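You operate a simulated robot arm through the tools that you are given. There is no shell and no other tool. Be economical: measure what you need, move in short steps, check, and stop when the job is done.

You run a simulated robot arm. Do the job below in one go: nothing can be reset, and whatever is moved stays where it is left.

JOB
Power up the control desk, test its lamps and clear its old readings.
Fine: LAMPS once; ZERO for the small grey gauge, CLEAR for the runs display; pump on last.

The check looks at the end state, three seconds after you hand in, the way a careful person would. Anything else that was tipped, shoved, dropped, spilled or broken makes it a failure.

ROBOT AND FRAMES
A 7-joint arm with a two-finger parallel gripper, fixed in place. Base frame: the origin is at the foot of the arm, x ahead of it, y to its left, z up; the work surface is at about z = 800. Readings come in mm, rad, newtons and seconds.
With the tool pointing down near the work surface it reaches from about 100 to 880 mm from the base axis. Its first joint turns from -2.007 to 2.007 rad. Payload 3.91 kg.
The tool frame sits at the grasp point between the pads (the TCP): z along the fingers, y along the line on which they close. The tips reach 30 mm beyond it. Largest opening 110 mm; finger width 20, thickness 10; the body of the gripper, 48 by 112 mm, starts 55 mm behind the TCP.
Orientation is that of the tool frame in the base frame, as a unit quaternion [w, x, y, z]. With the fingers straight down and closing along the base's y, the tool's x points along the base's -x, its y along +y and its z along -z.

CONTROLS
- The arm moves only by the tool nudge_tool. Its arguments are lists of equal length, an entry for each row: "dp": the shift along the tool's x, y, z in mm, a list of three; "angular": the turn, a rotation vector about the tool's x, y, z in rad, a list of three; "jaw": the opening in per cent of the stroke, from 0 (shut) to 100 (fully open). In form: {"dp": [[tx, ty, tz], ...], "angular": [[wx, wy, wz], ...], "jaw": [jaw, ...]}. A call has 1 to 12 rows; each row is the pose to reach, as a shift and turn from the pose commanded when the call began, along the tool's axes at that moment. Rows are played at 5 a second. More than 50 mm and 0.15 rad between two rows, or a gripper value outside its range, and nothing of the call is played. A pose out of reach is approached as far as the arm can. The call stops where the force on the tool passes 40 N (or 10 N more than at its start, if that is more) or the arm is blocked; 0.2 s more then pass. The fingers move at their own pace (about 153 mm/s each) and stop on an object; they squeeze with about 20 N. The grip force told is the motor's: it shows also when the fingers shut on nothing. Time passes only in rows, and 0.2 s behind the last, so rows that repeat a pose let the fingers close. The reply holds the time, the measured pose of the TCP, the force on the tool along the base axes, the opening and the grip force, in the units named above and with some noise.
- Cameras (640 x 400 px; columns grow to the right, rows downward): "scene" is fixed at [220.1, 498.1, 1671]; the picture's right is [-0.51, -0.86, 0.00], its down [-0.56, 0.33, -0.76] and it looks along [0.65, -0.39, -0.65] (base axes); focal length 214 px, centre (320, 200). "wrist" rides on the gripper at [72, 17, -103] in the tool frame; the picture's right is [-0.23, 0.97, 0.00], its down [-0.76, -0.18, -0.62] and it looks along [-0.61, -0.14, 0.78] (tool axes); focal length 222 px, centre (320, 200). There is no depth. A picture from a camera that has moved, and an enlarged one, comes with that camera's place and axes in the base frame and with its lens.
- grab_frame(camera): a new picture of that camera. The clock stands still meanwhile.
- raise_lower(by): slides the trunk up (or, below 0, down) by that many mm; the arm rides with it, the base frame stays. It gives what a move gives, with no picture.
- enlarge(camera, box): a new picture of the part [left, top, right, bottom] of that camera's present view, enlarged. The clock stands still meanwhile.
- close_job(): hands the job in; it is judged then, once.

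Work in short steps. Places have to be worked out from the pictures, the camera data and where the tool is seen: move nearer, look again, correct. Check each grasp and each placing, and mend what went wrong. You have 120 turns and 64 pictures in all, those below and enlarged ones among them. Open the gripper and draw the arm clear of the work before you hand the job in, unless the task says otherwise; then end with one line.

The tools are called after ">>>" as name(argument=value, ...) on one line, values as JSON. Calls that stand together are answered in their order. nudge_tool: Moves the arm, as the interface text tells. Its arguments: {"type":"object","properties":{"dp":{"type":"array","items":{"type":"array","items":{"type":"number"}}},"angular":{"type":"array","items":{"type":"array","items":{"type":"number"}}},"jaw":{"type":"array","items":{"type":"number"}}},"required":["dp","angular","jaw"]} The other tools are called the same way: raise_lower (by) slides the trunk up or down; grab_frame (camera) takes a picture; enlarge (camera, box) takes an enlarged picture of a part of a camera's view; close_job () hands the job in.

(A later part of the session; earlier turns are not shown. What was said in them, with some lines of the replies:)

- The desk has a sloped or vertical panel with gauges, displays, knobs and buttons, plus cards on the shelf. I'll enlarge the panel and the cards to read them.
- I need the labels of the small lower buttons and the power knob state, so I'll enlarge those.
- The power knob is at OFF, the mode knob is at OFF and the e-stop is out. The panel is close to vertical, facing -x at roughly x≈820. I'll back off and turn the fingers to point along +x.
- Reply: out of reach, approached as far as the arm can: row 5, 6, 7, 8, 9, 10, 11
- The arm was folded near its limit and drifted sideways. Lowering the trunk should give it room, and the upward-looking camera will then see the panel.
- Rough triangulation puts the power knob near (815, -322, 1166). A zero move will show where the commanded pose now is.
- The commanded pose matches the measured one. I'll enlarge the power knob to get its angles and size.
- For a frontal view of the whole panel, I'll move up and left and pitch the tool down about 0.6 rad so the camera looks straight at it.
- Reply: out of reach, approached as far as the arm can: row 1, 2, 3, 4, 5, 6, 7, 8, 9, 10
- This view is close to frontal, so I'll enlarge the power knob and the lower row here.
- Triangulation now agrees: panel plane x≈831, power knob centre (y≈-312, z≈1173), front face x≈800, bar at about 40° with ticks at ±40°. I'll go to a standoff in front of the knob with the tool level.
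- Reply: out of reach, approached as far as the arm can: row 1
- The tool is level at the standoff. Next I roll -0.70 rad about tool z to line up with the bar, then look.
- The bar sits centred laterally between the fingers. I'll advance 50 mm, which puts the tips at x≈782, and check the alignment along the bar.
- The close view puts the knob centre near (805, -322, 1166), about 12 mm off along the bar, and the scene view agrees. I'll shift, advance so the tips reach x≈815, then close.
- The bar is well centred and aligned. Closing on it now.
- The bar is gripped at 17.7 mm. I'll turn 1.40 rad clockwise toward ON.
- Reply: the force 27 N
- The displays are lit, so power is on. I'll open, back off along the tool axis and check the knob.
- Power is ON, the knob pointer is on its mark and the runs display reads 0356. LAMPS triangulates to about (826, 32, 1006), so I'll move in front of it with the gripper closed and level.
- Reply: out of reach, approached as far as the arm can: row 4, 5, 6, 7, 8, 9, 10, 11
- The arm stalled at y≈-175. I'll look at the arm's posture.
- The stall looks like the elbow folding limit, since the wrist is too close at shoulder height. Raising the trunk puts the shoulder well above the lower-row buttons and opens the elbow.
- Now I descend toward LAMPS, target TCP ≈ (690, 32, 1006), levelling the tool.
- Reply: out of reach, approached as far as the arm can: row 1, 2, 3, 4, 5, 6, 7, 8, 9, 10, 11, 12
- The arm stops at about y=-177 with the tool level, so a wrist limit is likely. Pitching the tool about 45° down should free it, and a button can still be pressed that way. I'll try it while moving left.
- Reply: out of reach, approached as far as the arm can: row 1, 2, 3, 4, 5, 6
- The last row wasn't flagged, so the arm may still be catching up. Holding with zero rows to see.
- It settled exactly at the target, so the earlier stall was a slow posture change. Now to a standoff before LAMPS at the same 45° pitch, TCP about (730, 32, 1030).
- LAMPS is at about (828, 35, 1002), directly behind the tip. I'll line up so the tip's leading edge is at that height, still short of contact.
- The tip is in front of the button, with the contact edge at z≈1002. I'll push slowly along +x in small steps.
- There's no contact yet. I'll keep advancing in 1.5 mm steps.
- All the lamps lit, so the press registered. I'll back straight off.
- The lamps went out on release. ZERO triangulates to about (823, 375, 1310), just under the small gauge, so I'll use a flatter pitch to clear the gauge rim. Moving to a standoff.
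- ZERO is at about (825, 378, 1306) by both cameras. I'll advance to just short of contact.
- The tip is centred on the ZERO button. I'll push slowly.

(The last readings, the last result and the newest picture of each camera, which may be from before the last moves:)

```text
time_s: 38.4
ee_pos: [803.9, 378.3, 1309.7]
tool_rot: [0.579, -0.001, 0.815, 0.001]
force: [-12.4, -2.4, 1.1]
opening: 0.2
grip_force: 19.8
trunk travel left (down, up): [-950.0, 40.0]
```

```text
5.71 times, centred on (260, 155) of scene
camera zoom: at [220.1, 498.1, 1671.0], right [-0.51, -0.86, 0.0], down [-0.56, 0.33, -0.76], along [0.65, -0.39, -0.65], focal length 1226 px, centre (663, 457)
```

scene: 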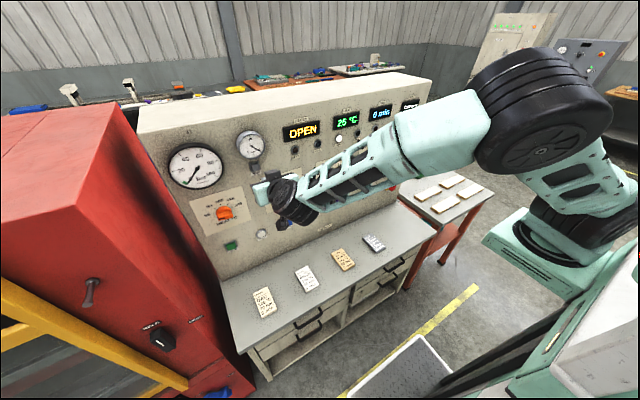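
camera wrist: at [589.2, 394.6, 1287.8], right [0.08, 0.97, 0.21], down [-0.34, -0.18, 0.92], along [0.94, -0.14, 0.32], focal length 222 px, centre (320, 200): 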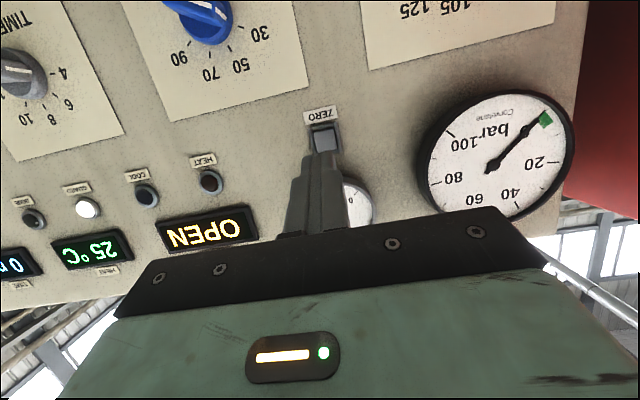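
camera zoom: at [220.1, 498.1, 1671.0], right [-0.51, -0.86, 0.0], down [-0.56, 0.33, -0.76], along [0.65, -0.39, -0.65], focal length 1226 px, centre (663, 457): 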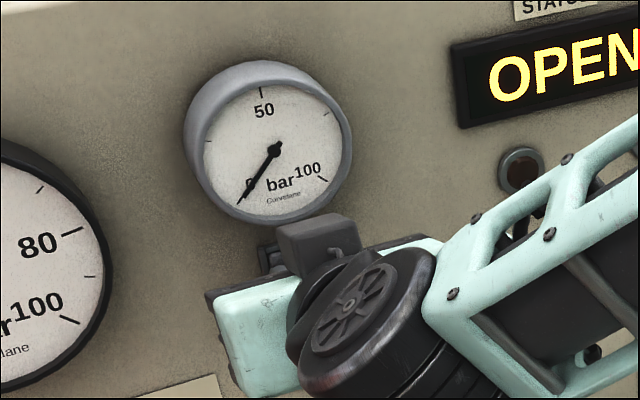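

The small gauge reads 0. I'll back straight off.

>>> nudge_tool(dp=[[9.8, 0, -28.4], [22.9, 0, -66], [34.3, 0, -99.2], [34.3, 0, -99.2]], angular=[[0, 0, 0], [0, 0, 0], [0, 0, 0], [0, 0, 0]], jaw=[0, 0, 0, 0])

>>> enlarge(camera="scene", box=[220, 120, 300, 190])

```text
time_s: 39.4
ee_pos: [701.6, 378.7, 1309.7]
tool_rot: [0.579, -0.001, 0.815, 0.0]
force: [0.0, 0.6, 0.1]
opening: 0.0
grip_force: 20.0
trunk travel left (down, up): [-950.0, 40.0]
```

```text
5.71 times, centred on (260, 155) of scene
camera zoom: at [220.1, 498.1, 1671.0], right [-0.51, -0.86, 0.0], down [-0.56, 0.33, -0.76], along [0.65, -0.39, -0.65], focal length 1226 px, centre (663, 457)
```

zoom: 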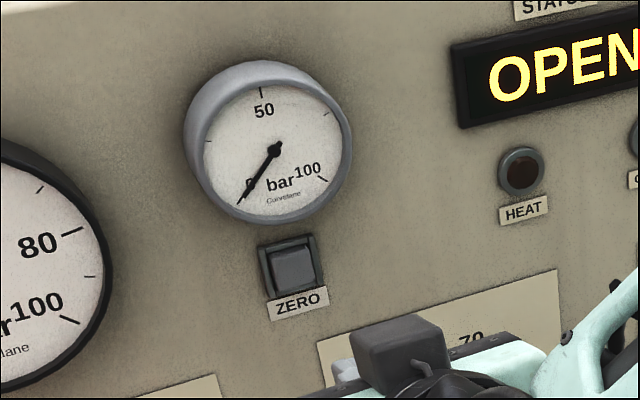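

The gauge holds at 0. Next I travel toward CLEAR, near (826, -306, 1314), pitched steeper to avoid folding the arm.

>>> nudge_tool(dp=[[-0.6, -40, -4.4], [-1.2, -80, -8.8], [-1.7, -120, -13.2], [-2.3, -160, -17.6], [-2.9, -200, -22], [-3.5, -240, -26.4], [-4.1, -280, -30.8], [-4.6, -320, -35.2], [-5.2, -360, -39.6], [-5.8, -400, -44], [-5.8, -400, -44]], angular=[[0, 0.045, 0], [0, 0.09, 0], [0, 0.135, 0], [0, 0.18, 0], [0, 0.225, 0], [0, 0.27, 0], [0, 0.315, 0], [0, 0.36, 0], [0, 0.405, 0], [0, 0.45, 0], [0, 0.45, 0]], jaw=[0, 0, 0, 0, 0, 0, 0, 0, 0, 0, 0])

```text
time_s: 41.8
ee_pos: [660.8, -22.9, 1328.5]
tool_rot: [0.382, 0.0, 0.924, 0.0]
force: [0.2, -1.3, -0.4]
opening: 0.0
grip_force: 20.0
trunk travel left (down, up): [-950.0, 40.0]
```

On track. Continuing to the CLEAR standoff at about (720, -306, 1335).

>>> nudge_tool(dp=[[-6, -40, 5], [-12, -80, 10], [-19, -120, 15], [-26, -160, 21], [-33, -200, 26], [-40, -240, 32], [-46.3, -283, 37], [-46.3, -283, 37]], angular=[[0, 0, 0], [0, 0, 0], [0, 0, 0], [0, 0, 0], [0, 0, 0], [0, 0, 0], [0, 0, 0], [0, 0, 0]], jaw=[0, 0, 0, 0, 0, 0, 0, 0])

>>> grab_frame(camera="wrist")

```text
time_s: 43.6
ee_pos: [720.1, -305.6, 1336.9]
tool_rot: [0.383, -0.001, 0.924, 0.001]
force: [-0.7, -0.7, 0.1]
opening: 0.0
grip_force: 20.2
trunk travel left (down, up): [-950.0, 40.0]
```

```text
20 pictures are left
camera wrist: at [594.0, -286.6, 1360.7], right [0.16, 0.97, 0.16], down [0.1, -0.18, 0.98], along [0.98, -0.14, -0.12], focal length 222 px, centre (320, 200)
```

wrist: 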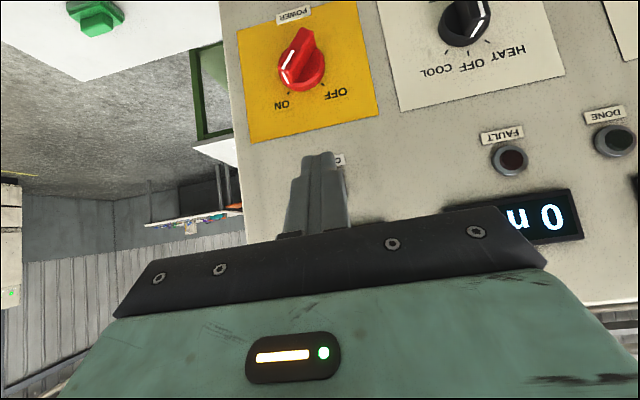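

The fingers hide CLEAR. I'll shift 45 mm sideways to see it and fix its position.

>>> nudge_tool(dp=[[0, -45, 0], [0, -45, 0]], angular=[[0, 0, 0], [0, 0, 0]], jaw=[0, 0])

>>> enlarge(camera="wrist", box=[280, 100, 440, 220])

>>> enlarge(camera="scene", box=[370, 80, 450, 140])

```text
time_s: 44.2
ee_pos: [719.4, -350.0, 1337.4]
tool_rot: [0.382, -0.001, 0.924, 0.0]
force: [1.0, -1.0, -0.3]
opening: 0.0
grip_force: 20.1
trunk travel left (down, up): [-950.0, 40.0]
```

```text
3.33 times, centred on (360, 160) of wrist
camera zoom: at [594.4, -330.7, 1359.3], right [0.16, 0.97, 0.16], down [0.1, -0.18, 0.98], along [0.98, -0.14, -0.12], focal length 740 px, centre (187, 333)
```

zoom: 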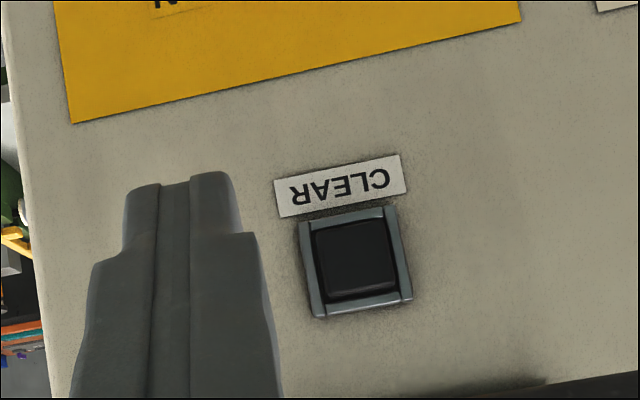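

```text
6.67 times, centred on (410, 110) of scene
camera zoom: at [220.1, 498.1, 1671.0], right [-0.51, -0.86, 0.0], down [-0.56, 0.33, -0.76], along [0.65, -0.39, -0.65], focal length 1430 px, centre (-280, 800)
```

zoom: 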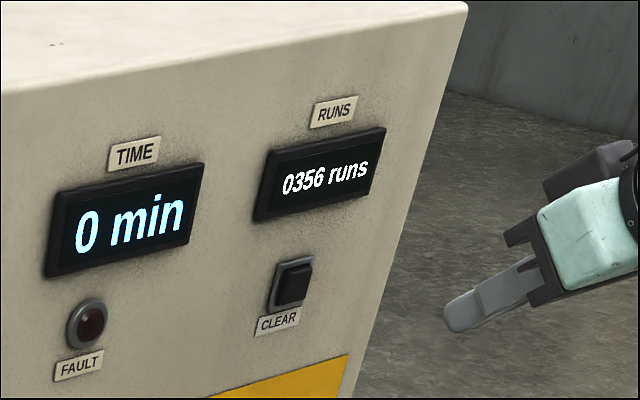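

CLEAR is at about (826, -307, 1316). I'll line up short of contact.

>>> nudge_tool(dp=[[0, 43, 0], [-20, 43, 25], [-41.3, 43, 51.3], [-41.3, 43, 51.3]], angular=[[0, 0, 0], [0, 0, 0], [0, 0, 0], [0, 0, 0]], jaw=[0, 0, 0, 0])

>>> enlarge(camera="wrist", box=[240, 60, 400, 180])

```text
time_s: 45.2
ee_pos: [785.3, -307.3, 1328.5]
tool_rot: [0.383, 0.0, 0.924, 0.0]
force: [0.4, 0.1, -0.4]
opening: 0.0
grip_force: 19.5
trunk travel left (down, up): [-950.0, 40.0]
```

```text
3.33 times, centred on (320, 120) of wrist
camera zoom: at [660.7, -288.3, 1351.0], right [0.16, 0.97, 0.16], down [0.1, -0.18, 0.98], along [0.98, -0.14, -0.12], focal length 740 px, centre (320, 467)
```

zoom: 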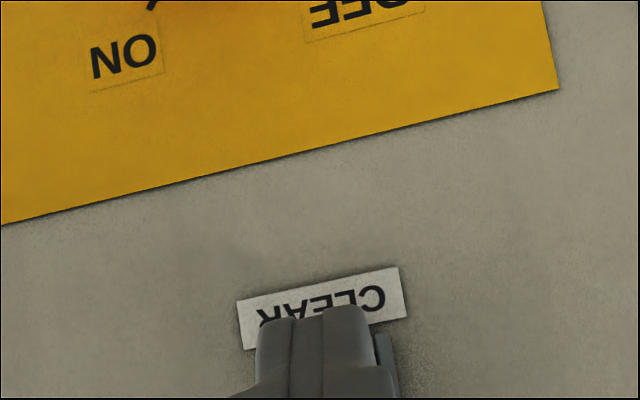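

It's aligned. Pressing CLEAR slowly.

>>> nudge_tool(dp=[[-8.5, 1, 7], [-11.3, 1, 9.9], [-13.4, 1, 12], [-14.5, 1, 13.1], [-15.6, 1, 14.2], [-16.3, 1, 14.9], [-17, 1, 15.6]], angular=[[0, 0, 0], [0, 0, 0], [0, 0, 0], [0, 0, 0], [0, 0, 0], [0, 0, 0], [0, 0, 0]], jaw=[0, 0, 0, 0, 0, 0, 0])

>>> enlarge(camera="scene", box=[370, 80, 450, 140])

```text
time_s: 46.8
ee_pos: [808.4, -304.7, 1330.3]
tool_rot: [0.381, 0.0, 0.924, 0.0]
force: [-11.1, 0.9, -0.8]
opening: 0.2
grip_force: 20.1
trunk travel left (down, up): [-950.0, 40.0]
```

```text
6.67 times, centred on (410, 110) of scene
camera zoom: at [220.1, 498.1, 1671.0], right [-0.51, -0.86, 0.0], down [-0.56, 0.33, -0.76], along [0.65, -0.39, -0.65], focal length 1430 px, centre (-280, 800)
```

zoom: 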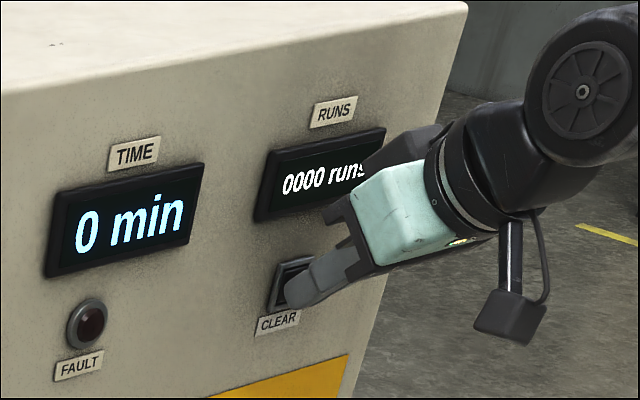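

Runs shows 0000. I'll back off, then move down to a standoff before the PUMP rocker, whose ON (upper) half is near (820, -126, 1005).

>>> nudge_tool(dp=[[28, 0, -28], [56, 0, -56], [83.4, 0, -83.4], [110.7, 25.7, -56.1], [138, 51.4, -28.8], [165.3, 77.1, -1.5], [192.5, 102.9, 25.7], [219.8, 128.6, 53], [247, 154.3, 80.3], [274.4, 180, 107.6], [274.4, 180, 107.6]], angular=[[0, 0, 0], [0, 0, 0], [0, 0, 0], [0, 0, 0], [0, 0, 0], [0, 0, 0], [0, 0, 0], [0, 0, 0], [0, 0, 0], [0, 0, 0], [0, 0, 0]], jaw=[0, 0, 0, 0, 0, 0, 0, 0, 0, 0, 0])

>>> grab_frame(camera="wrist")

>>> enlarge(camera="scene", box=[230, 80, 430, 240])

```text
time_s: 49.2
ee_pos: [689.5, -126.4, 1060.2]
tool_rot: [0.383, 0.0, 0.924, -0.001]
force: [-0.2, -0.1, -0.9]
opening: 0.0
grip_force: 19.5
trunk travel left (down, up): [-950.0, 40.0]
```

```text
15 pictures are left
camera wrist: at [565.4, -105.9, 1082.6], right [0.16, 0.97, 0.16], down [0.1, -0.18, 0.98], along [0.98, -0.14, -0.12], focal length 222 px, centre (320, 200)
```

wrist: 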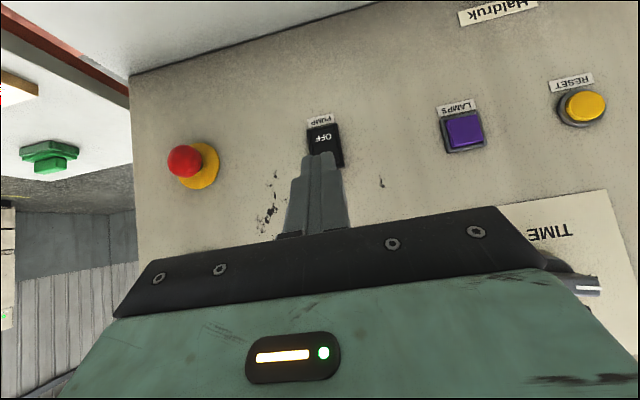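

```text
2.50 times, centred on (330, 160) of scene
camera zoom: at [220.1, 498.1, 1671.0], right [-0.51, -0.86, 0.0], down [-0.56, 0.33, -0.76], along [0.65, -0.39, -0.65], focal length 536 px, centre (295, 300)
```

zoom: 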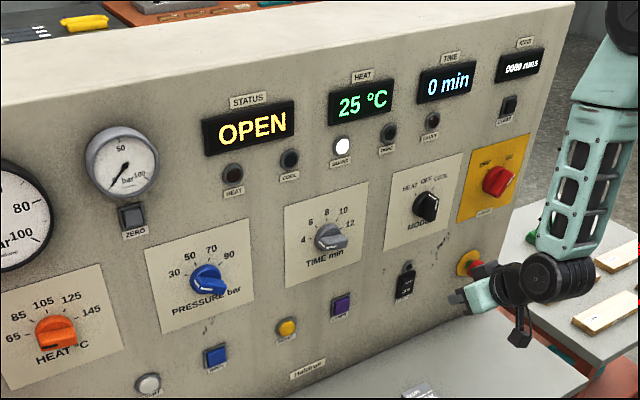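

The ON half of PUMP estimates to z≈1003, y≈-124. I'll advance to just short of contact and check from the scene camera.

>>> nudge_tool(dp=[[-10, 2.4, 30], [-20, 2.4, 60], [-30.8, 2.4, 90.2], [-30.8, 2.4, 90.2]], angular=[[0, 0, 0], [0, 0, 0], [0, 0, 0], [0, 0, 0]], jaw=[0, 0, 0, 0])

>>> enlarge(camera="scene", box=[340, 170, 420, 230])

>>> enlarge(camera="wrist", box=[240, 60, 400, 180])

```text
time_s: 50.2
ee_pos: [776.9, -123.0, 1019.1]
tool_rot: [0.383, 0.0, 0.924, -0.001]
force: [0.1, 0.0, 0.4]
opening: 0.0
grip_force: 20.3
trunk travel left (down, up): [-950.0, 40.0]
```

```text
6.67 times, centred on (380, 200) of scene
camera zoom: at [220.1, 498.1, 1671.0], right [-0.51, -0.86, 0.0], down [-0.56, 0.33, -0.76], along [0.65, -0.39, -0.65], focal length 1430 px, centre (-80, 200)
```

zoom: 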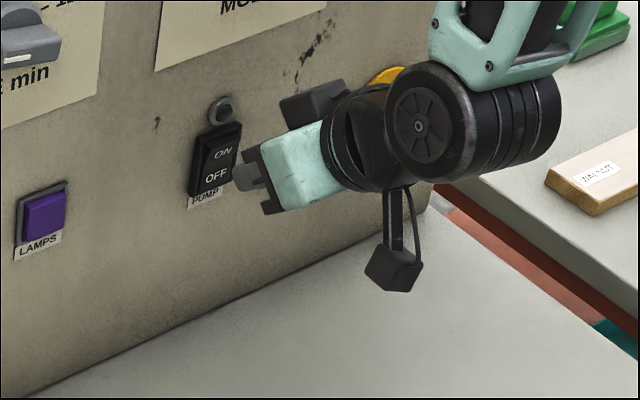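

```text
3.33 times, centred on (320, 120) of wrist
camera zoom: at [651.7, -103.9, 1041.0], right [0.16, 0.97, 0.16], down [0.1, -0.18, 0.98], along [0.98, -0.14, -0.12], focal length 740 px, centre (320, 467)
```

zoom: 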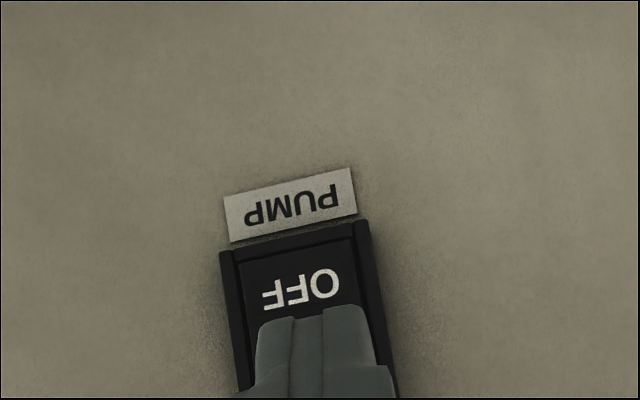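

Extrapolating the tip along +x lands on the ON text. I'll press with small steps, about 3 mm higher.

>>> nudge_tool(dp=[[-9.2, 0, 5], [-12.7, 0, 8.5], [-14.8, 0, 10.6], [-16.2, 0, 12], [-17.7, 0, 13.5], [-19.1, 0, 14.9], [-20.5, 0, 16.3], [-21.9, 0, 17.7]], angular=[[0, 0, 0], [0, 0, 0], [0, 0, 0], [0, 0, 0], [0, 0, 0], [0, 0, 0], [0, 0, 0], [0, 0, 0]], jaw=[0, 0, 0, 0, 0, 0, 0, 0])

>>> enlarge(camera="scene", box=[340, 170, 420, 230])

```text
time_s: 52.0
ee_pos: [804.5, -124.5, 1021.2]
tool_rot: [0.382, 0.0, 0.924, 0.0]
force: [-4.2, 0.5, 0.3]
opening: 0.0
grip_force: 20.4
trunk travel left (down, up): [-950.0, 40.0]
```

```text
6.67 times, centred on (380, 200) of scene
camera zoom: at [220.1, 498.1, 1671.0], right [-0.51, -0.86, 0.0], down [-0.56, 0.33, -0.76], along [0.65, -0.39, -0.65], focal length 1430 px, centre (-80, 200)
```

zoom: 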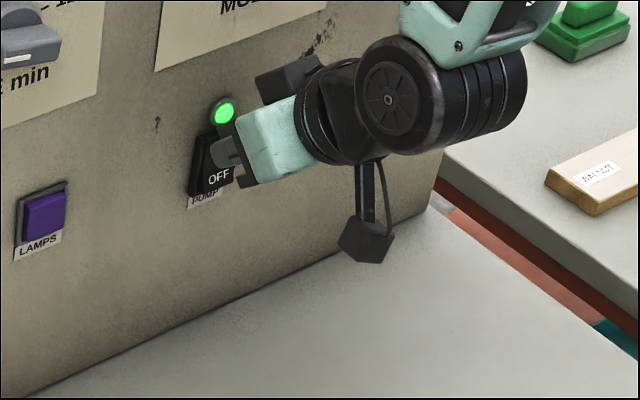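

The pump lamp is green. I'll back straight off, rise a little and open the gripper once clear.

>>> nudge_tool(dp=[[28, 0, -28], [56, 0, -56], [84, 0, -84], [100, 0, -100], [90, 0, -130], [80, 0, -160], [80, 0, -160]], angular=[[0, 0, 0], [0, 0, 0], [0, 0, 0], [0, 0, 0], [0, 0, 0], [0, 0, 0], [0, 0, 0]], jaw=[0, 0, 0, 0, 30, 60, 60])

>>> enlarge(camera="scene", box=[270, 80, 430, 220])

>>> grab_frame(camera="scene")

>>> enlarge(camera="scene", box=[150, 110, 310, 250])

```text
time_s: 53.6
ee_pos: [636.1, -122.0, 1076.9]
tool_rot: [0.382, 0.0, 0.924, 0.0]
force: [-0.9, 0.0, -0.4]
opening: 66.2
grip_force: 0.0
trunk travel left (down, up): [-950.0, 40.0]
```

```text
2.86 times, centred on (350, 150) of scene
camera zoom: at [220.1, 498.1, 1671.0], right [-0.51, -0.86, 0.0], down [-0.56, 0.33, -0.76], along [0.65, -0.39, -0.65], focal length 613 px, centre (234, 343)
```

zoom: 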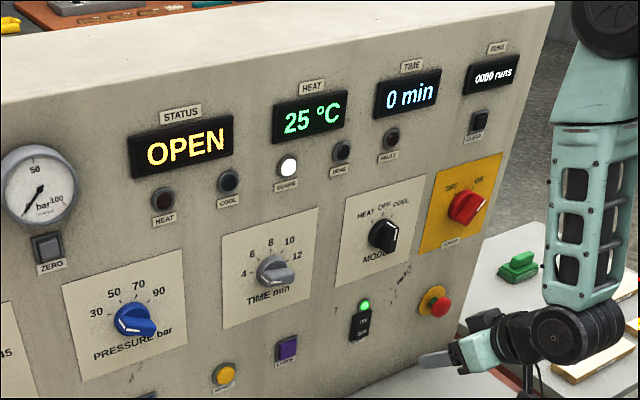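

```text
9 pictures are left
```

scene: 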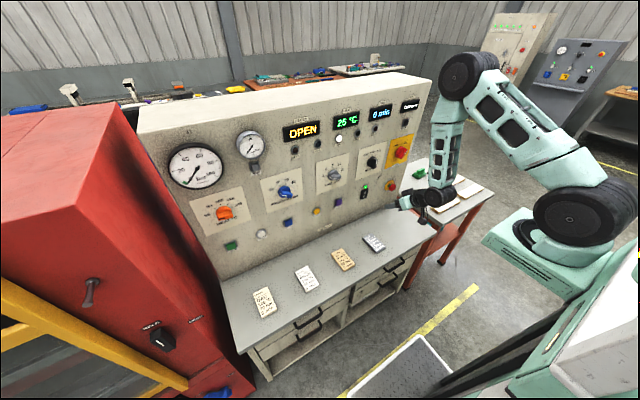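

```text
2.86 times, centred on (230, 180) of scene
camera zoom: at [220.1, 498.1, 1671.0], right [-0.51, -0.86, 0.0], down [-0.56, 0.33, -0.76], along [0.65, -0.39, -0.65], focal length 613 px, centre (577, 257)
```

zoom: 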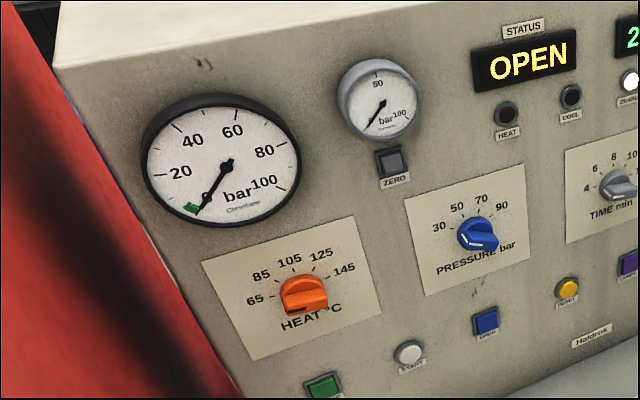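

Everything is as wanted: power on, both readings zeroed, pump lamp green. I'll lift the arm further clear of the bench before handing in.

>>> nudge_tool(dp=[[-20, 0, -28], [-40, 0, -56], [-60, 0, -84], [-80, 0, -112], [-100, 0, -140], [-100, 0, -140]], angular=[[0, 0, 0], [0, 0, 0], [0, 0, 0], [0, 0, 0], [0, 0, 0], [0, 0, 0]], jaw=[100, 100, 100, 100, 100, 100])

>>> grab_frame(camera="scene")

```text
time_s: 55.0
ee_pos: [645.8, -124.3, 1248.0]
tool_rot: [0.383, -0.001, 0.924, 0.001]
force: [-0.1, -0.2, 0.2]
opening: 110.1
grip_force: 0.0
out of reach, approached as far as the arm can: row 2, 3, 4, 5, 6
trunk travel left (down, up): [-950.0, 40.0]
```

```text
7 pictures are left
```

scene: 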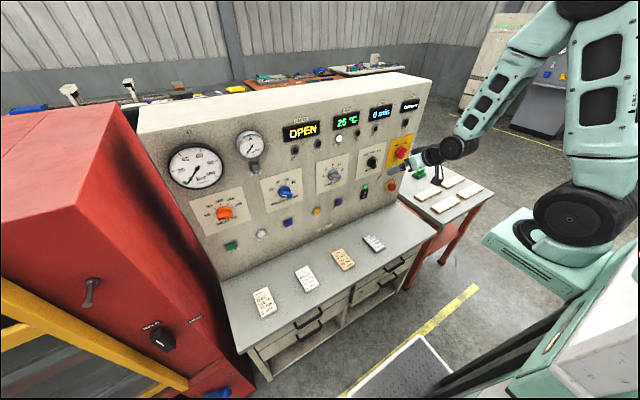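

The arm is clear with the gripper open, and the desk state is unchanged. Handing in.

>>> close_job()

```text
The job is handed in.
```

The desk is powered up: LAMPS was pressed once and all the lamps lit, the small grey gauge reads 0, the runs display reads 0000, and the pump went on last with its lamp green.
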